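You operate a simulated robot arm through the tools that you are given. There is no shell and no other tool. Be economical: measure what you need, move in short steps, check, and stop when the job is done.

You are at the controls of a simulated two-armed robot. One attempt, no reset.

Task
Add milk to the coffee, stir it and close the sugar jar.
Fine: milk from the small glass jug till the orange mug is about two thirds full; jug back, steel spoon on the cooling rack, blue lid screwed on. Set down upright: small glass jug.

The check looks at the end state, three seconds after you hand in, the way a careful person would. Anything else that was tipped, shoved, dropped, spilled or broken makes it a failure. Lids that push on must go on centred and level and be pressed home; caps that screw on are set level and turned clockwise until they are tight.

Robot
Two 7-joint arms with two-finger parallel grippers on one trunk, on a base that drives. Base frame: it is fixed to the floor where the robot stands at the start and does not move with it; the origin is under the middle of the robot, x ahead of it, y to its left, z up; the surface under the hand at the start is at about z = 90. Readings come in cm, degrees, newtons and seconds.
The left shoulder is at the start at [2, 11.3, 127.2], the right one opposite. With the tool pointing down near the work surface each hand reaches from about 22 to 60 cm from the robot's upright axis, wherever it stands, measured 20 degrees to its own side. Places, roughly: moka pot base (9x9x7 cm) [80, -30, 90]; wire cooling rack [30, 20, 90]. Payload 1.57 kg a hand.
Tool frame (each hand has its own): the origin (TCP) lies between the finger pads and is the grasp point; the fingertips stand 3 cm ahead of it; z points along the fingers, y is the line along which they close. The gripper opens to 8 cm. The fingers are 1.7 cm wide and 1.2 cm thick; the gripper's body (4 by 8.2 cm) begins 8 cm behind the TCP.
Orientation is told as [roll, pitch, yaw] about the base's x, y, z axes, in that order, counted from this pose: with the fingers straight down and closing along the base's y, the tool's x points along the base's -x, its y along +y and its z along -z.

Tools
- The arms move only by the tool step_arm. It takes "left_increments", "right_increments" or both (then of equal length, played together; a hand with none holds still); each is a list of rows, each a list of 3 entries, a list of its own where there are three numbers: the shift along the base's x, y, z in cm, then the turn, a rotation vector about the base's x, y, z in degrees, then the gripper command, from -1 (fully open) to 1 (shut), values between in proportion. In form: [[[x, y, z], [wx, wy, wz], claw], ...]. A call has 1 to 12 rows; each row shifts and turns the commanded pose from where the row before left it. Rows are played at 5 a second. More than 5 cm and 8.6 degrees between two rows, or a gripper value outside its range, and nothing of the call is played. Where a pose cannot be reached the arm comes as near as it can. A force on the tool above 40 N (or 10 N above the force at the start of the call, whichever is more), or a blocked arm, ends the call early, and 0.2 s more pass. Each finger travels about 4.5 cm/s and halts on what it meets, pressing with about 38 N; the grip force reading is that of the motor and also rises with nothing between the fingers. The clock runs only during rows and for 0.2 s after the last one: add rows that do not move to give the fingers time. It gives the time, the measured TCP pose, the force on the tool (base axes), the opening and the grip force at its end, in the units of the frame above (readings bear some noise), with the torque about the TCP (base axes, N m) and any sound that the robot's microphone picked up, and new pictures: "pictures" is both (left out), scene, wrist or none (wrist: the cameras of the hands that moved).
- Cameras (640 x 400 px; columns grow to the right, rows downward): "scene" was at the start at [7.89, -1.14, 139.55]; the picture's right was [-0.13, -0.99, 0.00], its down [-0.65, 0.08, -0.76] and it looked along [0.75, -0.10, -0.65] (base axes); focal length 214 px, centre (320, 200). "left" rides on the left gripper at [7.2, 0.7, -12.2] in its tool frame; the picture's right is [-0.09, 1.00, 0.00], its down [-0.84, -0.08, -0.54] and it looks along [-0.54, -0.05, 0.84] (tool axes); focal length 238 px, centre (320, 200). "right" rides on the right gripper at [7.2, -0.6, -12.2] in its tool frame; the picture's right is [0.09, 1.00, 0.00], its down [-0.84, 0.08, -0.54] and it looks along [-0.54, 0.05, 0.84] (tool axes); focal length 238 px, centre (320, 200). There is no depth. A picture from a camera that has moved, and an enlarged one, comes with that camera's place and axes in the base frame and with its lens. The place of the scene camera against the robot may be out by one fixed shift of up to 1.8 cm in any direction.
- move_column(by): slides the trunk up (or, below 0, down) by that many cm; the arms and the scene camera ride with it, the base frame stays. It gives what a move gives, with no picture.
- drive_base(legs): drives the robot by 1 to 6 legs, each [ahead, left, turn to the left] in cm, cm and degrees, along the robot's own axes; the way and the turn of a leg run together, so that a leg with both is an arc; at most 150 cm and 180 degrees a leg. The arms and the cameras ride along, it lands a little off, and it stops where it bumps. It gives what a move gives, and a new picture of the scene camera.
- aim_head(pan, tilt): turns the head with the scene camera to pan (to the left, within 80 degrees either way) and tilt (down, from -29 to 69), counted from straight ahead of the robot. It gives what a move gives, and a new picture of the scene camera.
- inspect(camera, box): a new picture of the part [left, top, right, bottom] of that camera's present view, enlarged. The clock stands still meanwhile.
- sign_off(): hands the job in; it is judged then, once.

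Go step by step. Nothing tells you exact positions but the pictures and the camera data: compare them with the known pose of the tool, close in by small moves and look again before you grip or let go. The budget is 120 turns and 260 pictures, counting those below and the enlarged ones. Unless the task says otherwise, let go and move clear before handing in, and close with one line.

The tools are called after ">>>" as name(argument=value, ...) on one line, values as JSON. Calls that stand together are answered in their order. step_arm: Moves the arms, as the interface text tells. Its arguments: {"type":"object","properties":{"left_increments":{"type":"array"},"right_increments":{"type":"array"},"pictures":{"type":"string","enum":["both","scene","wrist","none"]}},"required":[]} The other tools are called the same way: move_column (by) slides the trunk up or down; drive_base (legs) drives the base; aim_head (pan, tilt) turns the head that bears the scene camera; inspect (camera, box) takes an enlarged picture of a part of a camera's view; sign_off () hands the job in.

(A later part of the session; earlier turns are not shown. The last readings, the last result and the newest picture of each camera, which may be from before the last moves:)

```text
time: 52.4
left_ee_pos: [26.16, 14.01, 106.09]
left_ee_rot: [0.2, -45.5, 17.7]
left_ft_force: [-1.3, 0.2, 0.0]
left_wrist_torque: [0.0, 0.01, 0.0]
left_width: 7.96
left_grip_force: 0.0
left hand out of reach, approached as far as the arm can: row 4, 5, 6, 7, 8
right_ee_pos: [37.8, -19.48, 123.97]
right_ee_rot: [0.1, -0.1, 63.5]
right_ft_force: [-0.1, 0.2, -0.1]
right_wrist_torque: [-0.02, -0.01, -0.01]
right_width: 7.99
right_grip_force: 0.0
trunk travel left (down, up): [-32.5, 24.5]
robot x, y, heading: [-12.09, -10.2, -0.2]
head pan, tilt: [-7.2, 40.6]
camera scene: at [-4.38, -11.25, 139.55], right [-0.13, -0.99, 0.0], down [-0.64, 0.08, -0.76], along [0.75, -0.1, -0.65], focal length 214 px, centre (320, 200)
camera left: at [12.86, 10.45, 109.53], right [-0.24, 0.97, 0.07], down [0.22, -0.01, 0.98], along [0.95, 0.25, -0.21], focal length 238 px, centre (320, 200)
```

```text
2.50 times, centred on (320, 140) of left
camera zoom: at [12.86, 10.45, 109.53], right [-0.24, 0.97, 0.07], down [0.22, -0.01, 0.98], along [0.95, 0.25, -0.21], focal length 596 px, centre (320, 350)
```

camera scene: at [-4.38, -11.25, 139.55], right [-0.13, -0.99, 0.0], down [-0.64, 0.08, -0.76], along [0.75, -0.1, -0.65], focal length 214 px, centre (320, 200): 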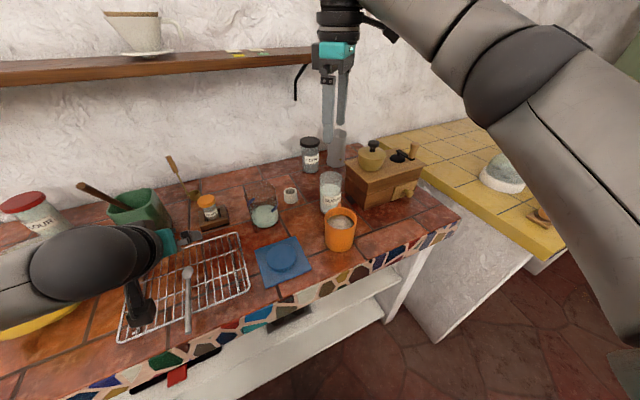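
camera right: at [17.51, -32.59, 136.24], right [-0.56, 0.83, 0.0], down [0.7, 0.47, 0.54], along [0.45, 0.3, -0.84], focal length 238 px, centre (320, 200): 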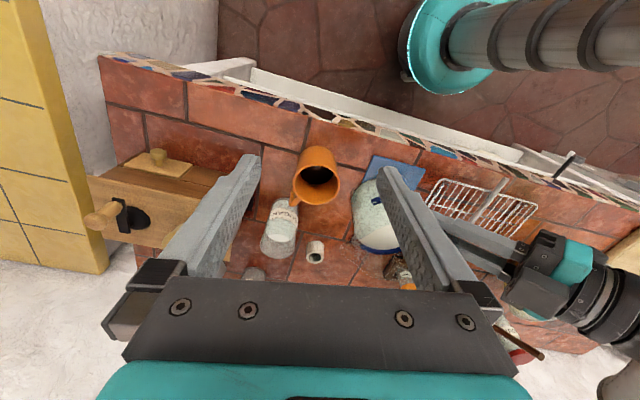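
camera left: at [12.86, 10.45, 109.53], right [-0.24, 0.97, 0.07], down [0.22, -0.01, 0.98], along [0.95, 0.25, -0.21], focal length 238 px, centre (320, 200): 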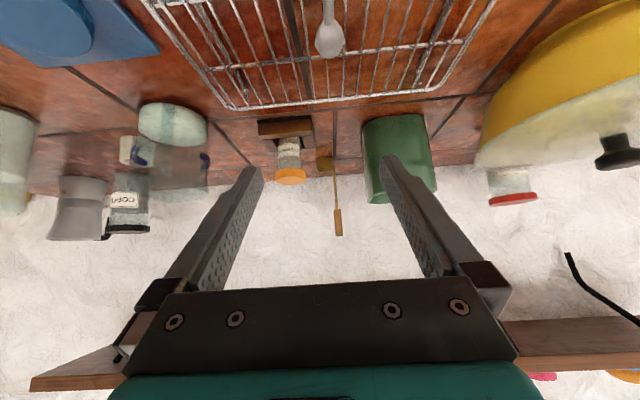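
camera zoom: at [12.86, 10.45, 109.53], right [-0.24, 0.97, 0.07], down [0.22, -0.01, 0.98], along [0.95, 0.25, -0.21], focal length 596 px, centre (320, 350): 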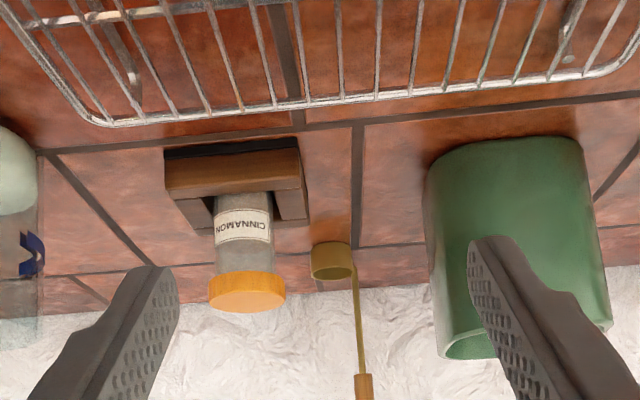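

Too close to the body for that pose, so I'll back the base off 14 cm. That brings the hand right behind the spoon.

>>> drive_base(legs=[[-14, 0, 0]])

>>> inspect(camera="left", box=[160, 20, 480, 240])

```text
time: 53.7
left_ee_pos: [11.71, 14.02, 106.05]
left_ee_rot: [0.2, -45.4, 17.5]
left_ft_force: [-0.4, -0.3, 0.6]
left_wrist_torque: [-0.02, -0.02, -0.02]
left_width: 7.99
left_grip_force: 0.1
right_ee_pos: [23.37, -19.39, 124.07]
right_ee_rot: [0.0, -0.1, 63.6]
right_ft_force: [-0.4, -0.6, 0.8]
right_wrist_torque: [-0.02, -0.02, 0.01]
right_width: 8.01
right_grip_force: 0.1
trunk travel left (down, up): [-32.5, 24.5]
robot x, y, heading: [-26.48, -9.93, -0.2]
head pan, tilt: [-7.2, 40.6]
camera scene: at [-18.8, -11.2, 139.56], right [-0.13, -0.99, 0.0], down [-0.64, 0.08, -0.76], along [0.75, -0.1, -0.65], focal length 214 px, centre (320, 200)
```

scene: 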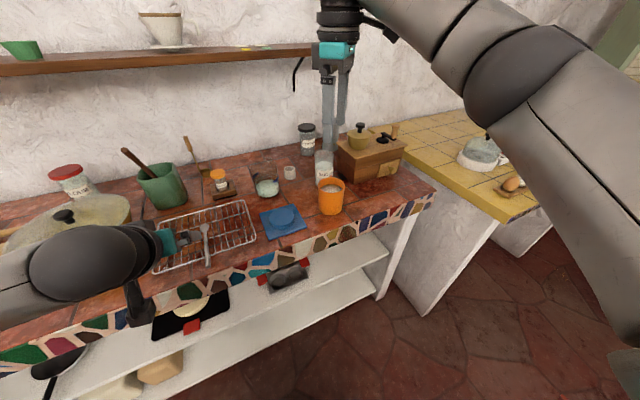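

```text
1.82 times, centred on (320, 130) of left
camera zoom: at [-1.52, 10.52, 109.57], right [-0.24, 0.97, 0.07], down [0.22, -0.02, 0.98], along [0.95, 0.25, -0.21], focal length 433 px, centre (320, 327)
```

zoom: 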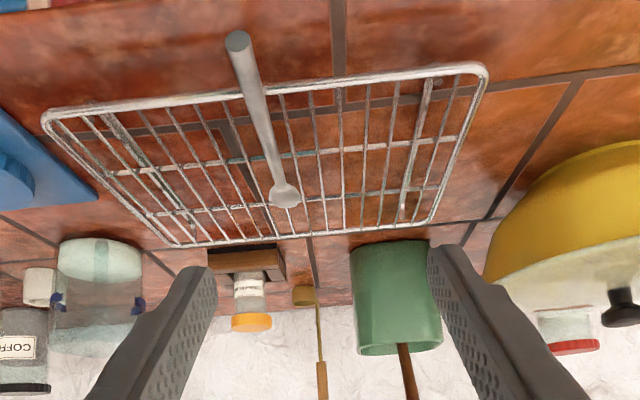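

The handle end is at [15.2,12.0,92.5]. I'll reduce the pitch a little so the fingers clear the rack rail, and close in.

>>> step_arm(left_increments=[[[0.2, -0.8, -2], [-2.4, 7.6, 0], -1], [[0.2, -0.8, -2], [0, 0, 0], -1], [[0.2, -0.8, -2], [0, 0, 0], -1], [[0.1, -0.5, -1.2], [0, 0, 0], -1], [[0, 0, 0], [0, 0, 0], -0.4], [[0, 0, 0], [0, 0, 0], -0.4]], pictures="none")

>>> inspect(camera="left", box=[200, 40, 440, 220])

```text
time: 55.1
left_ee_pos: [12.43, 11.08, 99.03]
left_ee_rot: [0.2, -37.4, 17.5]
left_ft_force: [-1.0, -0.1, -0.4]
left_wrist_torque: [-0.01, -0.01, -0.02]
left_width: 5.63
left_grip_force: 0.0
right_ee_pos: [23.53, -19.4, 124.08]
right_ee_rot: [0.1, -0.1, 63.6]
right_ft_force: [0.4, 0.5, -0.3]
right_wrist_torque: [0.0, -0.03, 0.0]
right_width: 8.0
right_grip_force: 0.1
trunk travel left (down, up): [-32.5, 24.5]
robot x, y, heading: [-26.4, -9.73, -0.3]
head pan, tilt: [-7.2, 40.6]
```

```text
2.22 times, centred on (320, 130) of left
camera zoom: at [-0.16, 7.83, 104.2], right [-0.23, 0.97, 0.06], down [0.34, 0.03, 0.94], along [0.91, 0.24, -0.34], focal length 530 px, centre (320, 356)
```

zoom: 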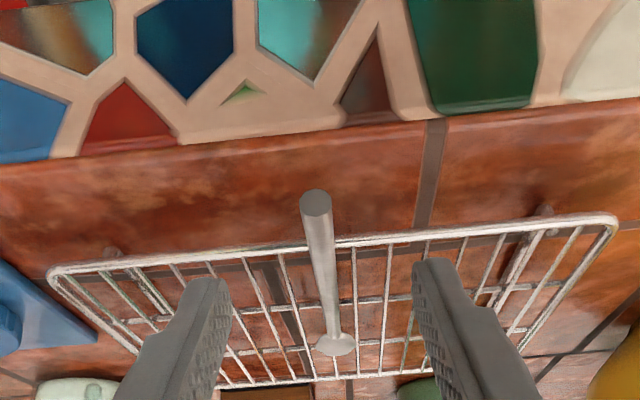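

Well aligned laterally. I'll move in to the grip point.

>>> step_arm(left_increments=[[[0.9, 0.3, -1.3], [0, 0, 0], -0.4], [[0.9, 0.3, -1.3], [0, 0, 0], -0.4], [[0.9, 0.3, -1.3], [0, 0, 0], -0.4], [[0.75, 0.25, -1.1], [0, 0, 0], -0.4], [[0, 0, 0], [0, 0, 0], -0.2]], pictures="none")

>>> inspect(camera="left", box=[220, 60, 420, 220])

```text
time: 56.3
left_ee_pos: [15.73, 12.16, 93.72]
left_ee_rot: [0.2, -37.5, 17.6]
left_ft_force: [-0.6, 0.2, -0.1]
left_wrist_torque: [-0.01, 0.01, 0.0]
left_width: 4.82
left_grip_force: 0.0
right_ee_pos: [23.46, -19.34, 124.05]
right_ee_rot: [0.1, 0.1, 63.6]
right_ft_force: [-0.6, -0.4, -0.3]
right_wrist_torque: [0.02, -0.01, 0.0]
right_width: 8.01
right_grip_force: 0.2
trunk travel left (down, up): [-32.5, 24.5]
robot x, y, heading: [-26.65, -9.95, -0.5]
head pan, tilt: [-7.2, 40.6]
```

```text
2.50 times, centred on (320, 140) of left
camera zoom: at [3.12, 8.91, 99.12], right [-0.23, 0.97, 0.06], down [0.34, 0.02, 0.94], along [0.91, 0.24, -0.34], focal length 596 px, centre (320, 350)
```

zoom: 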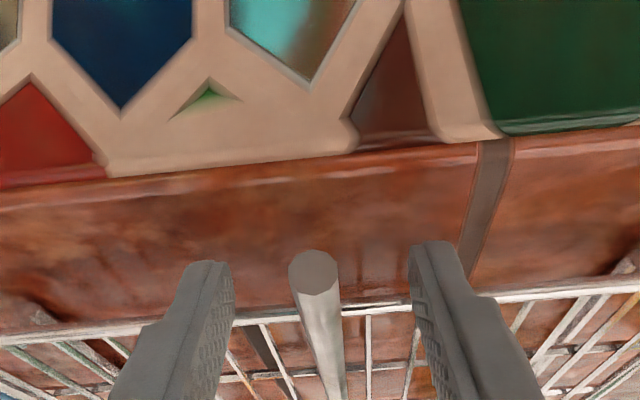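

The rod lies between the fingers. Closing.

>>> step_arm(left_increments=[[[0, 0, 0], [0, 0, 0], 0.2], [[0, 0, 0], [0, 0, 0], 0.6], [[0, 0, 0], [0, 0, 0], 1], [[0, 0, 0], [0, 0, 0], 1], [[0, 0, 0], [0, 0, 0], 1], [[0, 0, 0], [0, 0, 0], 1]], pictures="none")

>>> inspect(camera="left", box=[220, 60, 420, 220])

```text
time: 57.7
left_ee_pos: [15.72, 12.2, 93.81]
left_ee_rot: [0.1, -37.5, 17.5]
left_ft_force: [-0.9, -0.4, 0.3]
left_wrist_torque: [-0.01, 0.01, -0.02]
left_width: 0.83
left_grip_force: 27.1
right_ee_pos: [23.54, -19.48, 124.04]
right_ee_rot: [0.1, 0.0, 63.6]
right_ft_force: [-0.9, 0.4, -0.2]
right_wrist_torque: [-0.01, -0.01, 0.02]
right_width: 8.0
right_grip_force: 0.1
trunk travel left (down, up): [-32.5, 24.5]
robot x, y, heading: [-26.93, -9.87, -0.0]
head pan, tilt: [-7.2, 40.6]
```

```text
2.50 times, centred on (320, 140) of left
camera zoom: at [3.12, 8.91, 99.14], right [-0.23, 0.97, 0.06], down [0.34, 0.03, 0.94], along [0.91, 0.24, -0.34], focal length 596 px, centre (320, 350)
```

zoom: 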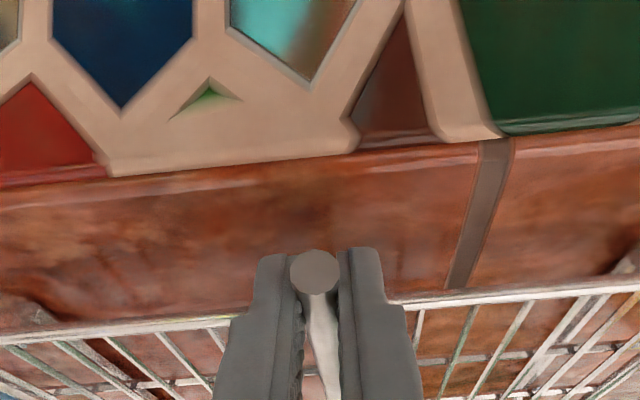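

Gripped (0.83 cm). I'll lift and start tilting the bowl down.

>>> step_arm(left_increments=[[[0, 0, 1], [0, 0, 0], 1], [[0, 0, 2.5], [0, 0, 0], 1], [[0, 0, 3], [0, 0, 0], 1], [[0, 0, 3.5], [0, 0, 0], 1], [[0, 0, 3.5], [0, 0, 0], 1], [[0, 0, 3], [-2.3, 7.1, 0], 1], [[0, 0, 2], [-2.3, 7.1, 0], 1], [[0, 0, 1], [-2.3, 7.1, 0], 1], [[0, 0, 0], [-2.3, 7.1, 0], 1], [[0, 0, 0], [0, 0, 0], 1]], pictures="both")

```text
time: 59.9
left_ee_pos: [15.97, 12.27, 113.49]
left_ee_rot: [-0.1, -7.5, 17.6]
left_ft_force: [0.5, -1.1, -1.0]
left_wrist_torque: [0.02, 0.0, -0.02]
left_width: 0.85
left_grip_force: 26.7
right_ee_pos: [23.55, -19.35, 124.08]
right_ee_rot: [0.1, 0.0, 63.6]
right_ft_force: [0.7, 0.6, 0.3]
right_wrist_torque: [-0.01, -0.03, 0.0]
right_width: 7.99
right_grip_force: 0.0
trunk travel left (down, up): [-32.5, 24.5]
robot x, y, heading: [-26.38, -9.85, -0.5]
head pan, tilt: [-7.2, 40.6]
camera scene: at [-18.71, -11.19, 139.55], right [-0.13, -0.99, 0.0], down [-0.64, 0.08, -0.76], along [0.75, -0.1, -0.65], focal length 214 px, centre (320, 200)
camera left: at [7.46, 10.33, 124.65], right [-0.21, 0.98, 0.01], down [0.75, 0.16, 0.65], along [0.63, 0.15, -0.76], focal length 238 px, centre (320, 200)
```

scene: 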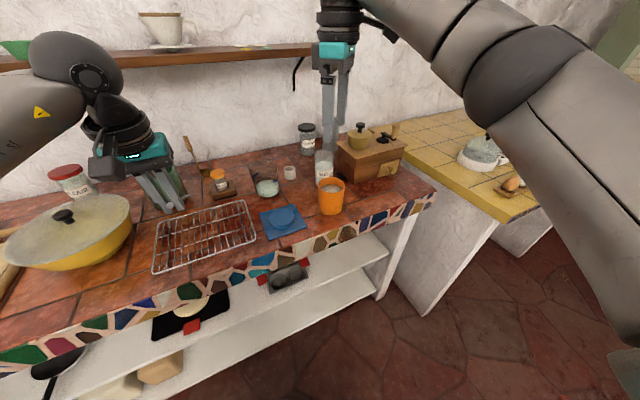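
left: 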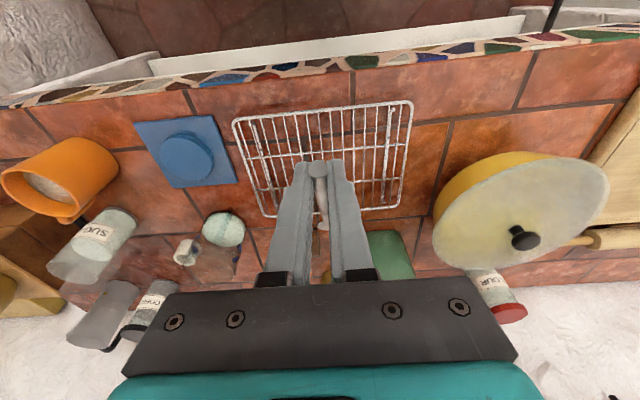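

The spoon is held well. I'll drive forward and right so the mug lies in front of the left arm.

>>> drive_base(legs=[[0, -20, 0], [12, 0, 0]])

>>> inspect(camera="left", box=[160, 60, 480, 300])

```text
time: 62.4
left_ee_pos: [28.12, -7.27, 113.47]
left_ee_rot: [0.0, -7.5, 17.6]
left_ft_force: [0.5, -0.5, -0.4]
left_wrist_torque: [0.02, 0.02, 0.0]
left_width: 0.85
left_grip_force: 27.4
right_ee_pos: [35.55, -39.1, 124.04]
right_ee_rot: [0.1, 0.0, 63.6]
right_ft_force: [0.6, -0.7, -0.1]
right_wrist_torque: [-0.01, 0.04, 0.0]
right_width: 7.99
right_grip_force: 0.2
trunk travel left (down, up): [-32.5, 24.5]
robot x, y, heading: [-14.72, -29.49, -0.5]
head pan, tilt: [-7.2, 40.6]
camera scene: at [-6.54, -30.81, 139.54], right [-0.13, -0.99, 0.0], down [-0.65, 0.09, -0.76], along [0.75, -0.1, -0.65], focal length 214 px, centre (320, 200)
```

scene: 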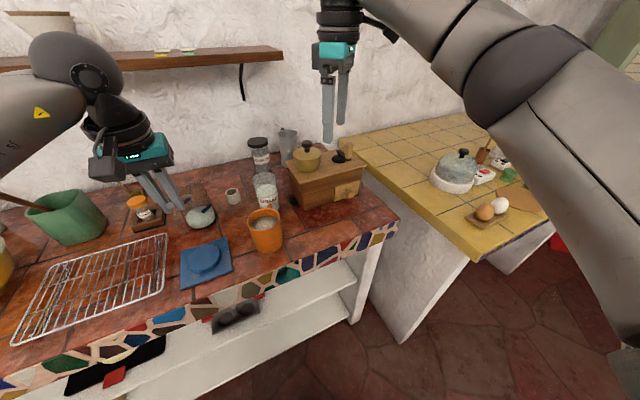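

```text
1.67 times, centred on (320, 180) of left
camera zoom: at [19.63, -9.31, 124.58], right [-0.21, 0.98, 0.01], down [0.75, 0.15, 0.65], along [0.63, 0.15, -0.76], focal length 397 px, centre (320, 233)
```

zoom: 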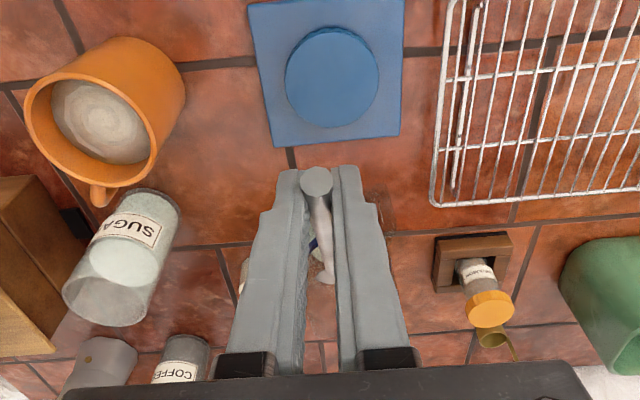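

Now I'll tilt the spoon to about 67° down and bring it above the mug.

>>> step_arm(left_increments=[[[0.3, -1.5, 2], [-2.3, 7.1, 0], 1], [[0.5, -2, 1.5], [-2.3, 7.1, 0], 1], [[0.5, -2.5, 1], [-2.3, 7.1, 0], 1], [[0.5, -2.5, 0], [-2.3, 7.1, 0], 1], [[0.5, -2.5, 0], [-2.3, 7.1, 0], 1], [[0.5, -2.5, 0], [0, 0, 0], 1], [[0.4, -2.1, 0], [0, 0, 0], 1], [[0, 0, 0], [0, 0, 0], 1]], pictures="both")

>>> inspect(camera="scene", box=[190, 140, 340, 260])

>>> inspect(camera="right", box=[320, 40, 560, 220])

```text
time: 64.2
left_ee_pos: [31.11, -23.0, 117.82]
left_ee_rot: [-0.4, 29.7, 17.6]
left_ft_force: [0.5, 0.0, -1.5]
left_wrist_torque: [0.02, 0.02, 0.0]
left_width: 0.85
left_grip_force: 27.4
right_ee_pos: [35.62, -39.03, 124.05]
right_ee_rot: [0.0, 0.0, 63.5]
right_ft_force: [0.1, 0.2, 1.1]
right_wrist_torque: [-0.04, -0.02, 0.04]
right_width: 7.98
right_grip_force: 0.1
trunk travel left (down, up): [-32.5, 24.5]
robot x, y, heading: [-14.5, -29.66, -0.2]
head pan, tilt: [-7.2, 40.6]
camera scene: at [-6.67, -30.76, 139.55], right [-0.13, -0.99, 0.0], down [-0.64, 0.09, -0.76], along [0.75, -0.1, -0.65], focal length 214 px, centre (320, 200)
camera left: at [30.66, -22.34, 132.09], right [-0.23, 0.97, -0.05], down [0.97, 0.23, 0.06], along [0.07, -0.04, -1.0], focal length 238 px, centre (320, 200)
```

scene: 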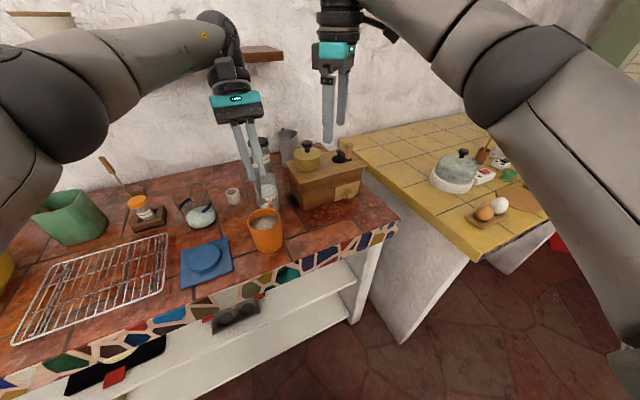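
left: 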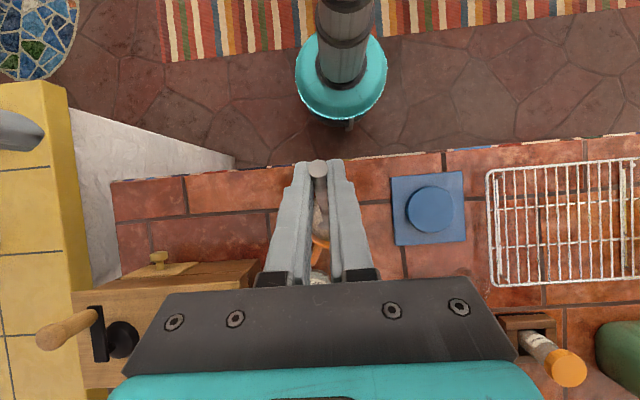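

```text
3.33 times, centred on (265, 200) of scene
camera zoom: at [-6.67, -30.76, 139.55], right [-0.13, -0.99, 0.0], down [-0.64, 0.09, -0.76], along [0.75, -0.1, -0.65], focal length 715 px, centre (503, 200)
```

zoom: 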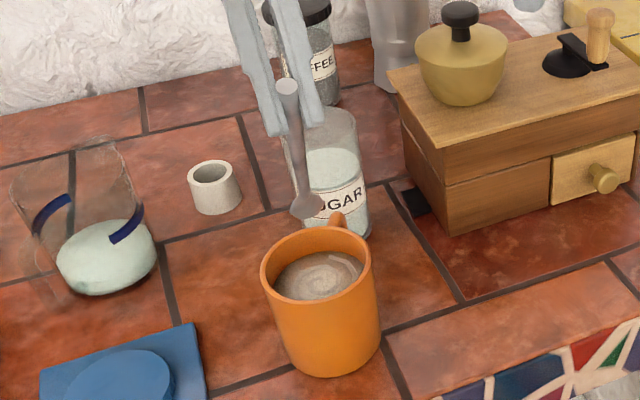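

```text
2.22 times, centred on (440, 130) of right
camera zoom: at [32.96, -45.82, 136.27], right [-0.93, 0.36, 0.0], down [0.3, 0.78, 0.54], along [0.2, 0.51, -0.84], focal length 530 px, centre (53, 356)
```

zoom: 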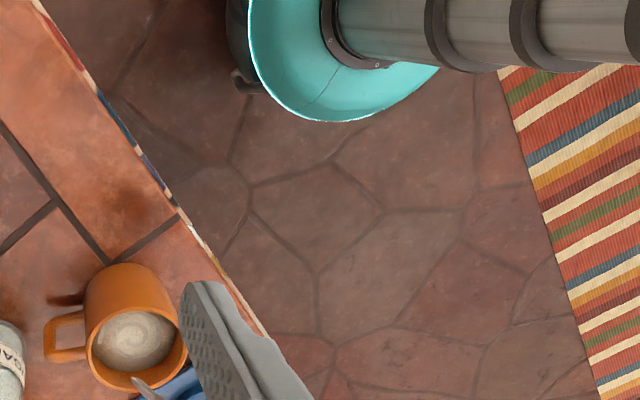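

The spoon tip is over the mug centre. I'll descend halfway and check.

>>> step_arm(left_increments=[[[0, 0, -2], [0, 0, 0], 1], [[0, 0, -2], [0, 0, 0], 1], [[0, 0, -2], [0, 0, 0], 1], [[0, 0, 0], [0, 0, 0], 1]], pictures="none")

>>> inspect(camera="scene", box=[215, 170, 315, 260])

>>> inspect(camera="right", box=[310, 130, 430, 230])

```text
time: 65.2
left_ee_pos: [31.26, -22.91, 112.07]
left_ee_rot: [-0.4, 29.7, 17.4]
left_ft_force: [0.3, -0.2, -0.8]
left_wrist_torque: [0.02, 0.0, 0.04]
left_width: 0.83
left_grip_force: 27.2
right_ee_pos: [35.53, -39.1, 124.16]
right_ee_rot: [0.1, 0.0, 63.5]
right_ft_force: [0.0, 0.5, 0.1]
right_wrist_torque: [0.01, -0.02, 0.01]
right_width: 8.0
right_grip_force: 0.1
trunk travel left (down, up): [-32.5, 24.5]
robot x, y, heading: [-14.6, -29.72, -0.3]
head pan, tilt: [-7.2, 40.6]
```

```text
4.44 times, centred on (265, 215) of scene
camera zoom: at [-6.68, -30.81, 139.55], right [-0.13, -0.99, 0.0], down [-0.64, 0.09, -0.76], along [0.75, -0.1, -0.65], focal length 953 px, centre (564, 133)
```

zoom: 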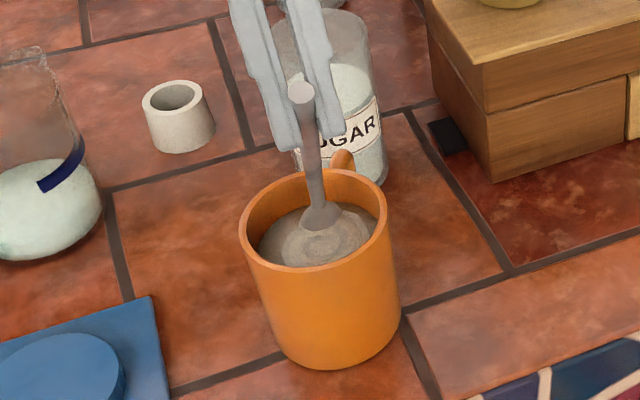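

```text
4.00 times, centred on (370, 180) of right
camera zoom: at [32.95, -45.87, 136.27], right [-0.93, 0.36, 0.0], down [0.3, 0.78, 0.54], along [0.2, 0.51, -0.84], focal length 953 px, centre (120, 280)
```

zoom: 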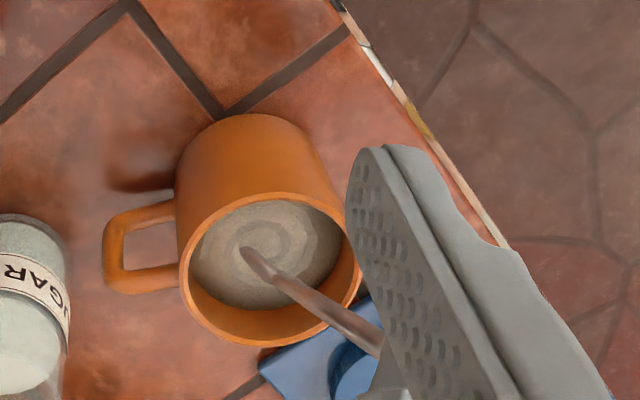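

Centred. I'll dip the bowl and stir in gentle circles.

>>> step_arm(left_increments=[[[0.1, 0, -2], [0, 0, 0], 1], [[0.1, 0, -2], [0, 0, 0], 1], [[0.1, 0, -1.3], [0, 0, 0], 1], [[0.8, 0, 0], [0, 0, 0], 1], [[-0.23, 0.57, 0], [0, 0, 0], 1], [[-0.57, 0.23, 0], [0, 0, 0], 1], [[-0.57, -0.23, 0], [0, 0, 0], 1], [[-0.23, -0.57, 0], [0, 0, 0], 1], [[0.23, -0.57, 0], [0, 0, 0], 1], [[0.57, -0.23, 0], [0, 0, 0], 1], [[0.57, 0.23, 0], [0, 0, 0], 1], [[0.23, 0.57, 0], [0, 0, 0], 1]], pictures="none")

>>> inspect(camera="scene", box=[215, 170, 315, 260])

```text
time: 67.8
left_ee_pos: [32.3, -22.99, 106.6]
left_ee_rot: [-0.4, 29.6, 17.5]
left_ft_force: [0.3, 0.5, 0.2]
left_wrist_torque: [0.03, 0.03, 0.06]
left_width: 0.85
left_grip_force: 27.4
right_ee_pos: [35.69, -39.16, 123.98]
right_ee_rot: [0.2, 0.0, 63.5]
right_ft_force: [0.7, -0.4, 0.3]
right_wrist_torque: [-0.02, 0.04, -0.01]
right_width: 8.0
right_grip_force: 0.0
trunk travel left (down, up): [-32.5, 24.5]
robot x, y, heading: [-14.84, -29.28, -0.1]
head pan, tilt: [-7.2, 40.6]
```

```text
4.44 times, centred on (265, 215) of scene
camera zoom: at [-6.66, -30.79, 139.55], right [-0.13, -0.99, 0.0], down [-0.64, 0.09, -0.76], along [0.75, -0.1, -0.65], focal length 953 px, centre (564, 133)
```

zoom: 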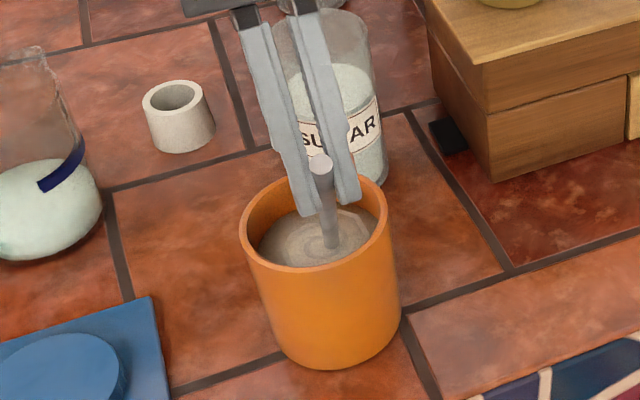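

Force-free and the mug is unmoved. More stirring.

>>> step_arm(left_increments=[[[-0.23, 0.57, 0], [0, 0, 0], 1], [[-0.57, 0.23, 0], [0, 0, 0], 1], [[-0.57, -0.23, 0], [0, 0, 0], 1], [[-0.23, -0.57, 0], [0, 0, 0], 1], [[0.23, -0.57, 0], [0, 0, 0], 1], [[0.57, -0.23, 0], [0, 0, 0], 1], [[0.57, 0.23, 0], [0, 0, 0], 1], [[0.23, 0.57, 0], [0, 0, 0], 1], [[-0.23, 0.57, 0], [0, 0, 0], 1], [[-0.57, 0.23, 0], [0, 0, 0], 1], [[-0.57, -0.23, 0], [0, 0, 0], 1], [[-0.23, -0.57, 0], [0, 0, 0], 1]], pictures="none")

>>> step_arm(left_increments=[[[0.23, -0.57, 0], [0, 0, 0], 1], [[0.57, -0.23, 0], [0, 0, 0], 1], [[0.57, 0.23, 0], [0, 0, 0], 1], [[0.23, 0.57, 0], [0, 0, 0], 1], [[-0.23, 0.57, 0], [0, 0, 0], 1], [[-0.57, 0.23, 0], [0, 0, 0], 1], [[-0.57, -0.23, 0], [0, 0, 0], 1], [[-0.23, -0.57, 0], [0, 0, 0], 1], [[0.23, -0.57, 0], [0, 0, 0], 1], [[0.57, -0.23, 0], [0, 0, 0], 1], [[0.57, 0.23, 0], [0, 0, 0], 1], [[0.23, 0.57, 0], [0, 0, 0], 1]], pictures="none")

>>> inspect(camera="right", box=[310, 130, 430, 230])

```text
time: 70.4
left_ee_pos: [30.69, -22.91, 106.66]
left_ee_rot: [-0.3, 29.7, 17.5]
left_ft_force: [-0.6, -0.4, 0.2]
left_wrist_torque: [0.01, 0.02, -0.01]
left_width: 0.85
left_grip_force: 28.1
right_ee_pos: [35.56, -39.06, 123.98]
right_ee_rot: [0.1, -0.1, 63.6]
right_ft_force: [-0.2, -0.3, 0.3]
right_wrist_torque: [0.01, 0.0, -0.02]
right_width: 7.98
right_grip_force: 0.0
trunk travel left (down, up): [-32.5, 24.5]
robot x, y, heading: [-14.76, -29.28, -0.4]
head pan, tilt: [-7.2, 40.6]
```

```text
time: 73.0
left_ee_pos: [32.23, -22.85, 106.66]
left_ee_rot: [-0.3, 29.7, 17.4]
left_ft_force: [0.2, 0.4, -0.3]
left_wrist_torque: [-0.01, 0.03, 0.01]
left_width: 0.84
left_grip_force: 27.1
right_ee_pos: [35.43, -39.07, 124.19]
right_ee_rot: [0.1, 0.0, 63.4]
right_ft_force: [0.6, -0.3, 0.0]
right_wrist_torque: [0.0, 0.0, -0.01]
right_width: 8.0
right_grip_force: 0.0
trunk travel left (down, up): [-32.5, 24.5]
robot x, y, heading: [-14.46, -29.6, -0.3]
head pan, tilt: [-7.2, 40.6]
```

```text
4.00 times, centred on (370, 180) of right
camera zoom: at [32.96, -45.86, 136.27], right [-0.93, 0.36, 0.0], down [0.3, 0.78, 0.54], along [0.2, 0.51, -0.84], focal length 953 px, centre (120, 280)
```

zoom: 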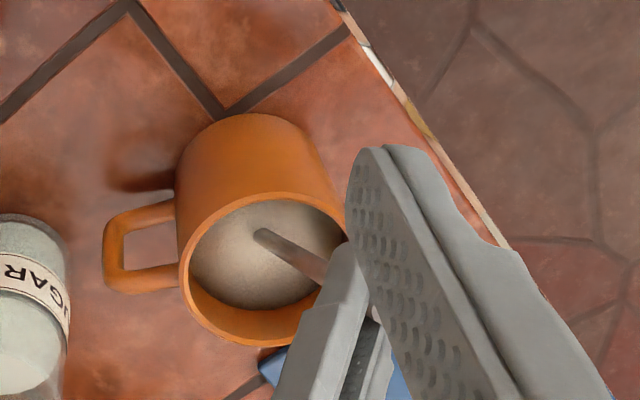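

The coffee is evenly mixed. I'll lift the spoon out and let it drip briefly.

>>> step_arm(left_increments=[[[-0.8, 0, 0.5], [0, 0, 0], 1], [[0, 0, 2], [0, 0, 0], 1], [[0, 0, 2], [0, 0, 0], 1], [[0, 0, 2], [0, 0, 0], 1], [[0, 0, 1], [0, 0, 0], 1], [[0, 0, 0], [0, 0, 0], 1], [[0, 0, 0], [0, 0, 0], 1], [[0, 0, 0], [0, 0, 0], 1], [[0, 0, 0], [0, 0, 0], 1], [[0, 0, 0], [0, 0, 0], 1]], pictures="none")

>>> step_arm(left_increments=[[[0, 0, 2], [0, 0, 0], 1], [[0, 0, 2], [0, 0, 0], 1], [[0, 0, 2], [0, 0, 0], 1], [[0, 0, 0], [0, 0, 0], 1], [[-0.4, 2.1, 0], [0, 0, 0], 1], [[-0.5, 2.5, 0], [0, 0, 0], 1], [[-0.5, 2.5, 0], [2.3, -7.1, 0], 1], [[-0.5, 2.5, 0], [2.3, -7.1, 0], 1], [[-0.5, 2.5, -1], [2.3, -7.1, 0], 1], [[-0.5, 2, -1.5], [2.3, -7.1, 0], 1], [[-0.3, 1.5, -2], [2.3, -7.1, 0], 1], [[0, 0, 0], [0, 0, 0], 1]], pictures="scene")

>>> inspect(camera="scene", box=[120, 140, 340, 270])

```text
time: 75.2
left_ee_pos: [31.53, -22.95, 114.04]
left_ee_rot: [-0.3, 29.7, 17.5]
left_ft_force: [-0.1, 0.3, 0.0]
left_wrist_torque: [-0.03, 0.0, -0.01]
left_width: 0.85
left_grip_force: 27.3
right_ee_pos: [35.53, -39.02, 123.96]
right_ee_rot: [0.1, 0.0, 63.5]
right_ft_force: [-0.1, 0.3, 0.4]
right_wrist_torque: [-0.01, 0.01, 0.02]
right_width: 7.99
right_grip_force: 0.0
trunk travel left (down, up): [-32.5, 24.5]
robot x, y, heading: [-14.46, -29.44, 0.0]
head pan, tilt: [-7.2, 40.6]
```

```text
time: 77.8
left_ee_pos: [28.38, -7.17, 115.81]
left_ee_rot: [0.1, -7.6, 17.5]
left_ft_force: [0.1, -0.3, -0.6]
left_wrist_torque: [-0.01, 0.05, -0.02]
left_width: 0.82
left_grip_force: 26.9
right_ee_pos: [35.62, -39.06, 124.02]
right_ee_rot: [0.1, 0.0, 63.6]
right_ft_force: [0.5, -0.3, 0.0]
right_wrist_torque: [0.03, -0.02, -0.02]
right_width: 7.98
right_grip_force: 0.0
trunk travel left (down, up): [-32.5, 24.5]
robot x, y, heading: [-14.81, -29.83, -0.2]
head pan, tilt: [-7.2, 40.6]
camera scene: at [-6.64, -30.84, 139.55], right [-0.13, -0.99, 0.0], down [-0.64, 0.09, -0.76], along [0.75, -0.1, -0.65], focal length 214 px, centre (320, 200)
```

scene: 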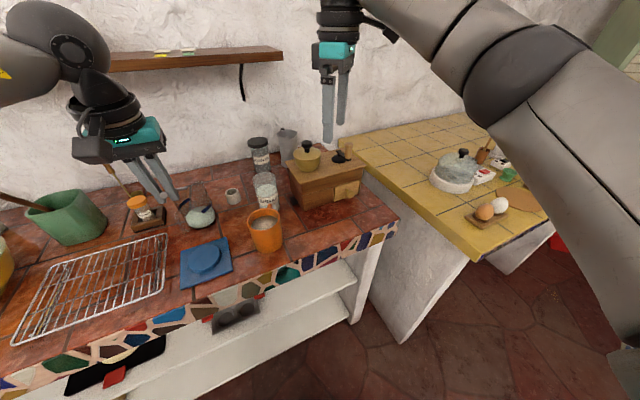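

```text
2.91 times, centred on (230, 205) of scene
camera zoom: at [-6.64, -30.84, 139.55], right [-0.13, -0.99, 0.0], down [-0.64, 0.09, -0.76], along [0.75, -0.1, -0.65], focal length 624 px, centre (582, 186)
```

zoom: 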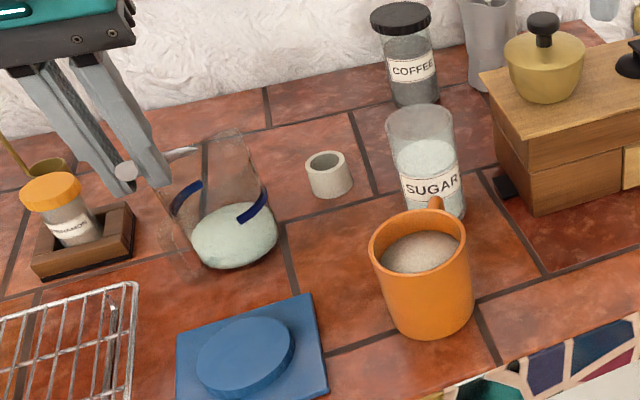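

No drips. Driving back to the spoon's place.

>>> drive_base(legs=[[-12, 0, 0], [0, 19.7, 0]])

```text
time: 80.2
left_ee_pos: [16.68, 12.83, 115.71]
left_ee_rot: [-0.2, -7.6, 17.5]
left_ft_force: [-0.2, 0.0, 0.1]
left_wrist_torque: [-0.06, 0.02, 0.03]
left_width: 0.85
left_grip_force: 27.2
right_ee_pos: [23.9, -18.94, 124.01]
right_ee_rot: [0.0, 0.0, 63.6]
right_ft_force: [0.1, -0.2, 0.2]
right_wrist_torque: [-0.04, -0.03, 0.01]
right_width: 8.0
right_grip_force: 0.2
trunk travel left (down, up): [-32.5, 24.5]
robot x, y, heading: [-26.14, -9.28, -0.6]
head pan, tilt: [-7.2, 40.6]
camera scene: at [-18.32, -10.77, 139.55], right [-0.13, -0.99, 0.0], down [-0.64, 0.08, -0.76], along [0.75, -0.1, -0.65], focal length 214 px, centre (320, 200)
```

scene: 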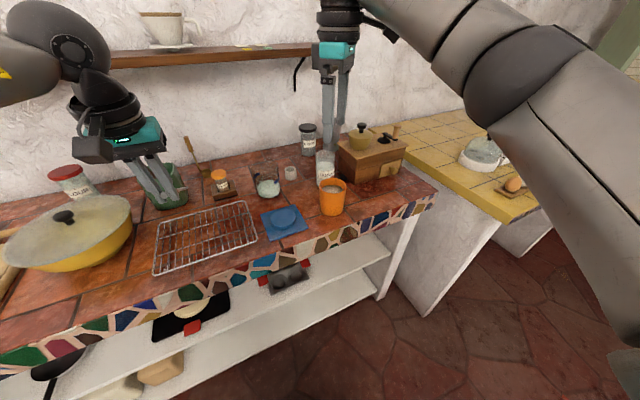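

Levelling the spoon and lowering toward the rack.

>>> step_arm(left_increments=[[[-0.2, -0.2, 0], [2.3, -7.1, 0], 1], [[-0.3, -0.2, 0], [2.3, -7.1, 0], 1], [[-0.2, -0.2, -2], [2.3, -7.1, 0], 1], [[-0.2, 0, -3], [2.3, -7.1, 0], 1], [[0, 0, -3.5], [0, 0, 0], 1], [[0, 0, -3.5], [0, 0, 0], 1], [[0, 0, -3], [0, 0, 0], 1], [[0, 0, -2], [0, 0, 0], 1], [[0, 0, 0], [0, 0, 0], 1]], pictures="none")

>>> inspect(camera="left", box=[200, 20, 440, 220])

>>> inspect(camera="scene", box=[100, 180, 300, 300])

```text
time: 82.2
left_ee_pos: [15.78, 12.23, 98.72]
left_ee_rot: [0.2, -37.4, 17.4]
left_ft_force: [-0.1, -0.4, 0.1]
left_wrist_torque: [0.03, 0.02, 0.01]
left_width: 0.85
left_grip_force: 27.2
right_ee_pos: [23.88, -19.19, 124.17]
right_ee_rot: [0.0, 0.0, 63.6]
right_ft_force: [-0.6, -0.2, -0.3]
right_wrist_torque: [0.01, 0.0, 0.0]
right_width: 7.96
right_grip_force: 0.1
trunk travel left (down, up): [-32.5, 24.5]
robot x, y, heading: [-25.99, -9.84, -0.2]
head pan, tilt: [-7.2, 40.6]
```

```text
2.00 times, centred on (320, 120) of left
camera zoom: at [3.09, 8.84, 104.02], right [-0.23, 0.97, 0.06], down [0.34, 0.02, 0.94], along [0.91, 0.24, -0.34], focal length 477 px, centre (320, 360)
```

zoom: 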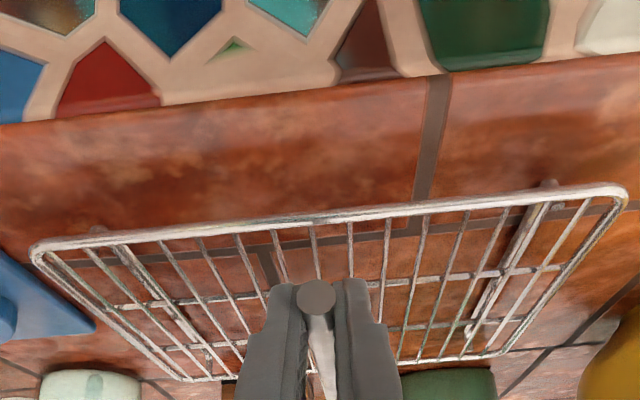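

```text
3.20 times, centred on (200, 240) of scene
camera zoom: at [-18.32, -10.87, 139.55], right [-0.13, -0.99, 0.0], down [-0.64, 0.09, -0.76], along [0.75, -0.1, -0.65], focal length 686 px, centre (704, 72)
```

zoom: 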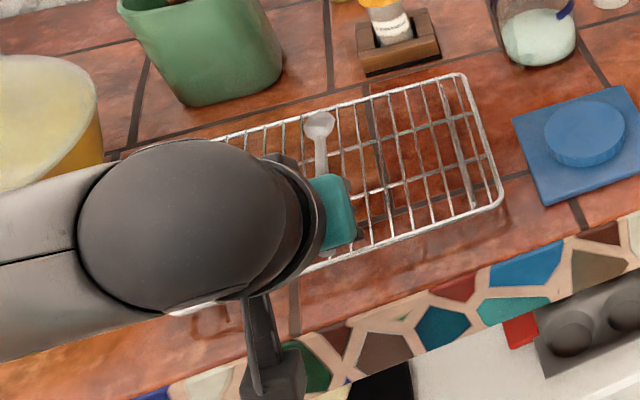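

Lowering the last 4.9 cm onto the rack.

>>> step_arm(left_increments=[[[0, 0, -1.5], [0, 0, 0], 1], [[0, 0, -1.5], [0, 0, 0], 1], [[0, 0, -1], [0, 0, 0], 1], [[0, 0, -0.5], [0, 0, 0], 1], [[0, 0, -0.25], [0, 0, 0], 1], [[0, 0, -0.1], [0, 0, 0], 1], [[0, 0, 0], [0, 0, 0], 1]], pictures="none")

>>> inspect(camera="left", box=[220, 60, 420, 220])

```text
time: 83.8
left_ee_pos: [15.86, 12.07, 93.98]
left_ee_rot: [0.1, -37.6, 17.5]
left_ft_force: [-0.2, 0.4, 5.7]
left_wrist_torque: [0.17, -0.57, 0.03]
left_width: 0.81
left_grip_force: 27.9
right_ee_pos: [23.96, -19.14, 124.12]
right_ee_rot: [0.0, -0.1, 63.6]
right_ft_force: [0.2, -0.7, 0.1]
right_wrist_torque: [-0.03, 0.0, -0.01]
right_width: 8.0
right_grip_force: 0.0
trunk travel left (down, up): [-32.5, 24.5]
robot x, y, heading: [-26.38, -9.41, -0.2]
head pan, tilt: [-7.2, 40.6]
```

```text
2.50 times, centred on (320, 140) of left
camera zoom: at [3.13, 8.86, 99.21], right [-0.23, 0.97, 0.06], down [0.34, 0.02, 0.94], along [0.91, 0.24, -0.34], focal length 596 px, centre (320, 350)
```

zoom: 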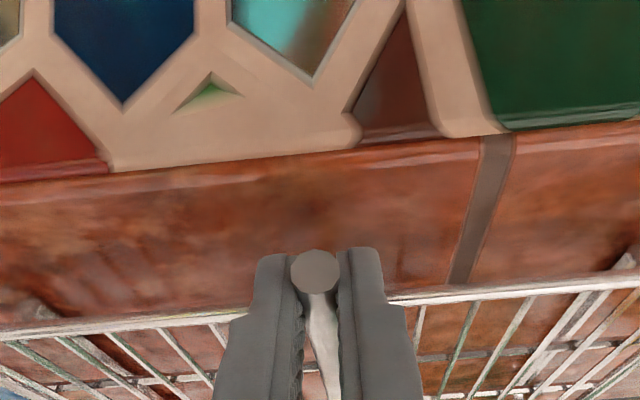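

The spoon rests on the rack. Release and back out.

>>> step_arm(left_increments=[[[0, 0, 0], [0, 0, 0], 0.8], [[0, 0, 0], [0, 0, 0], 0.5], [[0, 0, 0], [0, 0, 0], 0.2], [[0, 0, 0], [0, 0, 0], 0.2], [[-0.6, -0.2, 0.8], [0, 0, 0], 0.2], [[-1.2, -0.4, 1.6], [0, 0, 0], 0.2], [[-1.2, -0.4, 2.5], [0, 0, 0], -0.4], [[-0.5, 0, 4], [0, 0, 0], -1], [[0, 0, 4], [0, 0, 0], -1], [[0, 0, 4], [0, 0, 0], -1], [[0, 0, 4], [0, 0, 0], -1]], pictures="none")

>>> inspect(camera="scene", box=[100, 180, 300, 300])

```text
time: 86.2
left_ee_pos: [11.97, 11.3, 114.81]
left_ee_rot: [0.3, -37.4, 17.3]
left_ft_force: [0.1, -0.4, 0.0]
left_wrist_torque: [0.0, 0.0, -0.01]
left_width: 8.0
left_grip_force: 0.1
right_ee_pos: [23.85, -19.15, 124.0]
right_ee_rot: [0.0, 0.0, 63.6]
right_ft_force: [-0.2, -0.6, -0.6]
right_wrist_torque: [0.0, 0.03, -0.01]
right_width: 7.99
right_grip_force: 0.1
trunk travel left (down, up): [-32.5, 24.5]
robot x, y, heading: [-25.98, -9.21, -0.3]
head pan, tilt: [-7.2, 40.6]
```

```text
3.20 times, centred on (200, 240) of scene
camera zoom: at [-18.32, -10.89, 139.55], right [-0.13, -0.99, 0.0], down [-0.64, 0.09, -0.76], along [0.75, -0.1, -0.65], focal length 686 px, centre (704, 72)
```

zoom: 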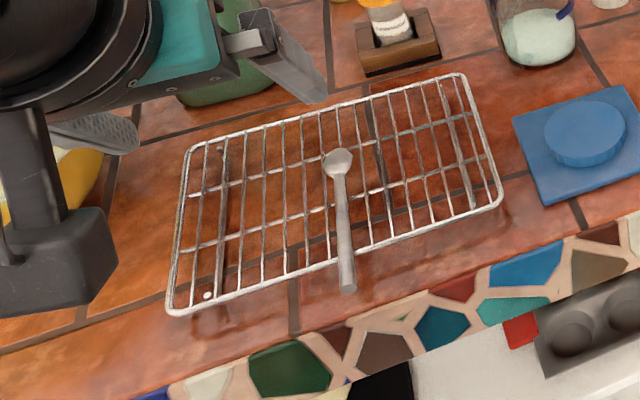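

The spoon is in place. Now the lid: I'll raise the left hand clear and drive forward to work with the right hand.

>>> step_arm(left_increments=[[[0, 1, 4], [0, 0, 0], -1], [[0, 1, 4], [0, 0, 0], -1], [[0, 1, 3], [0, 0, 0], -1], [[0, 1, 2], [0, 0, 0], -1], [[0, 0, 0], [0, 0, 0], -1]], right_increments=[[[0, -1, 0], [0, 0, 0], -1], [[0, -1, 0], [0, 0, 0], -1], [[0, -1, 0], [0, 0, 0], -1], [[0, -1, 0], [0, 0, 0], -1], [[0, 0, 0], [0, 0, 0], -1]], pictures="none")

>>> drive_base(legs=[[0, 9.5, 0], [23.5, 0, 0]])

```text
time: 87.4
left_ee_pos: [12.22, 15.22, 127.77]
left_ee_rot: [0.3, -37.3, 17.4]
left_ft_force: [0.8, 0.3, -0.2]
left_wrist_torque: [0.04, 0.02, -0.02]
left_width: 8.0
left_grip_force: 0.1
right_ee_pos: [23.93, -23.1, 124.15]
right_ee_rot: [0.0, 0.0, 63.6]
right_ft_force: [0.0, 0.0, -0.4]
right_wrist_torque: [0.01, 0.0, -0.02]
right_width: 7.99
right_grip_force: 0.0
trunk travel left (down, up): [-32.5, 24.5]
robot x, y, heading: [-26.26, -9.47, -0.2]
head pan, tilt: [-7.2, 40.6]
```

```text
time: 89.9
left_ee_pos: [35.76, 24.51, 127.75]
left_ee_rot: [0.2, -37.3, 17.6]
left_ft_force: [0.5, -0.1, 0.3]
left_wrist_torque: [-0.04, 0.03, 0.0]
left_width: 7.98
left_grip_force: 0.0
right_ee_pos: [47.57, -13.61, 124.05]
right_ee_rot: [0.1, 0.1, 63.8]
right_ft_force: [-0.2, 0.3, 0.9]
right_wrist_torque: [-0.01, 0.0, 0.01]
right_width: 8.02
right_grip_force: 0.1
trunk travel left (down, up): [-32.5, 24.5]
robot x, y, heading: [-3.13, -0.52, 0.0]
head pan, tilt: [-7.2, 40.6]
camera scene: at [5.31, -1.55, 139.54], right [-0.13, -0.99, 0.0], down [-0.65, 0.08, -0.76], along [0.75, -0.1, -0.65], focal length 214 px, centre (320, 200)
```

scene: 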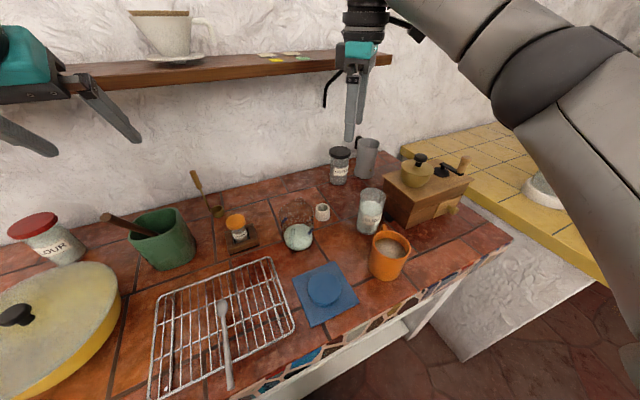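

I'll bring the right hand above the lid.

>>> step_arm(right_increments=[[[-3.5, 1.6, -1], [0, 0, 0], -1], [[-3.5, 1.6, -2], [0, 0, 0], -1], [[-3.5, 1.6, -3], [0, 0, 0], -1], [[-3.5, 1.6, -3], [0, 0, 0], -1], [[-3.5, 1.5, -3], [0, 0, 0], -1], [[0, 0, -3], [0, 0, 0], -1], [[0, 0, 0], [0, 0, 0], -1]], pictures="both")

>>> inspect(camera="right", box=[200, 80, 440, 240])

```text
time: 91.5
left_ee_pos: [35.67, 24.54, 127.86]
left_ee_rot: [0.2, -37.4, 17.7]
left_ft_force: [-0.7, -0.8, -0.1]
left_wrist_torque: [-0.01, -0.01, 0.01]
left_width: 8.02
left_grip_force: 0.1
right_ee_pos: [29.93, -5.91, 108.96]
right_ee_rot: [-0.1, 0.0, 63.7]
right_ft_force: [-0.4, -0.1, 0.1]
right_wrist_torque: [-0.01, 0.01, -0.03]
right_width: 8.01
right_grip_force: 0.1
trunk travel left (down, up): [-32.5, 24.5]
robot x, y, heading: [-2.67, -0.86, 0.1]
head pan, tilt: [-7.2, 40.6]
camera scene: at [5.2, -1.53, 139.55], right [-0.13, -0.99, 0.0], down [-0.64, 0.08, -0.76], along [0.75, -0.1, -0.65], focal length 214 px, centre (320, 200)
camera right: at [27.36, -12.64, 121.2], right [-0.93, 0.36, 0.0], down [0.3, 0.78, 0.54], along [0.19, 0.51, -0.84], focal length 238 px, centre (320, 200)
```

scene: 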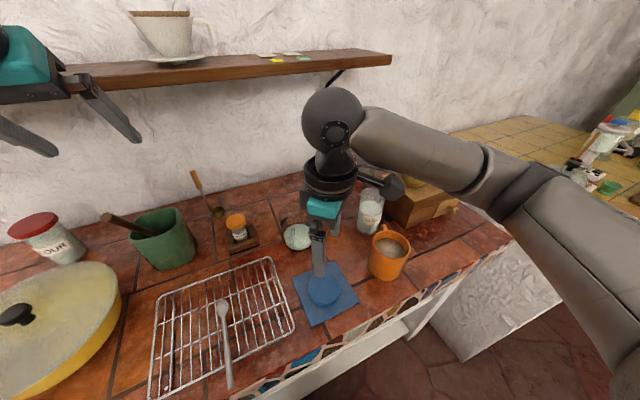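
right: 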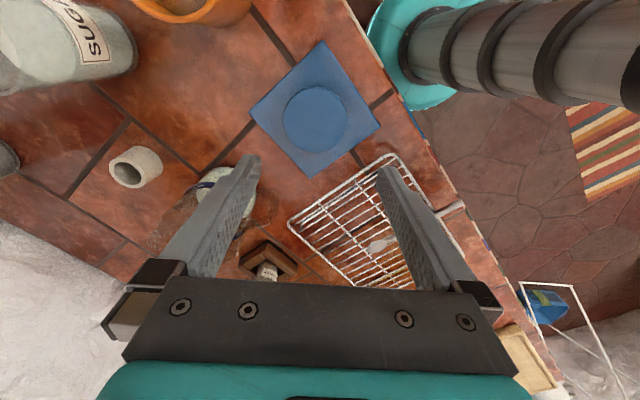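

```text
2.50 times, centred on (320, 160) of right
camera zoom: at [27.36, -12.64, 121.2], right [-0.93, 0.36, 0.0], down [0.3, 0.78, 0.54], along [0.19, 0.51, -0.84], focal length 596 px, centre (320, 300)
```

zoom: 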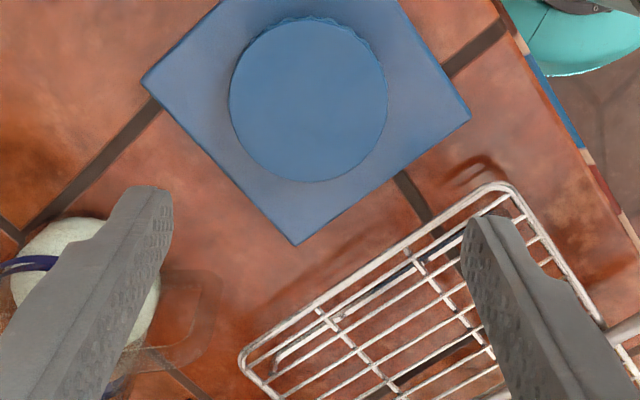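

The lid is about 7.4 cm wide, so clearance is tight. Its centre is at [30.4,-5.8]. I'll centre, lower partway and re-measure.

>>> step_arm(right_increments=[[[0.47, 0.11, -2], [0, 0, 0], -1], [[0, 0, -3], [0, 0, 0], -1], [[0, 0, -3], [0, 0, 0], -1], [[0, 0, -1.5], [0, 0, 0], -1], [[0, 0, 0], [0, 0, 0], -1], [[0, 0, 0], [0, 0, 0], -1]], pictures="none")

>>> inspect(camera="right", box=[220, 80, 420, 240])

```text
time: 92.9
left_ee_pos: [35.78, 24.45, 127.72]
left_ee_rot: [0.2, -37.3, 17.6]
left_ft_force: [0.0, 0.3, -0.3]
left_wrist_torque: [0.01, -0.01, 0.04]
left_width: 7.97
left_grip_force: 0.1
right_ee_pos: [30.53, -5.52, 99.36]
right_ee_rot: [0.1, 0.0, 63.7]
right_ft_force: [0.0, 0.0, -0.2]
right_wrist_torque: [0.05, 0.01, -0.01]
right_width: 8.02
right_grip_force: 0.1
trunk travel left (down, up): [-32.5, 24.5]
robot x, y, heading: [-2.57, -0.44, -0.3]
head pan, tilt: [-7.2, 40.6]
```

```text
2.50 times, centred on (320, 160) of right
camera zoom: at [27.83, -12.39, 111.64], right [-0.93, 0.36, 0.0], down [0.3, 0.78, 0.54], along [0.19, 0.51, -0.84], focal length 596 px, centre (320, 300)
```

zoom: 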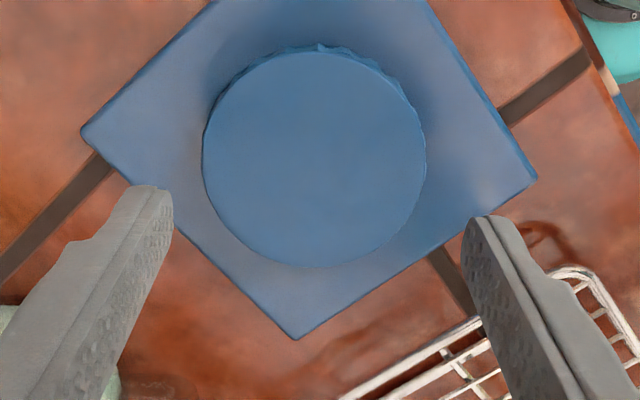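

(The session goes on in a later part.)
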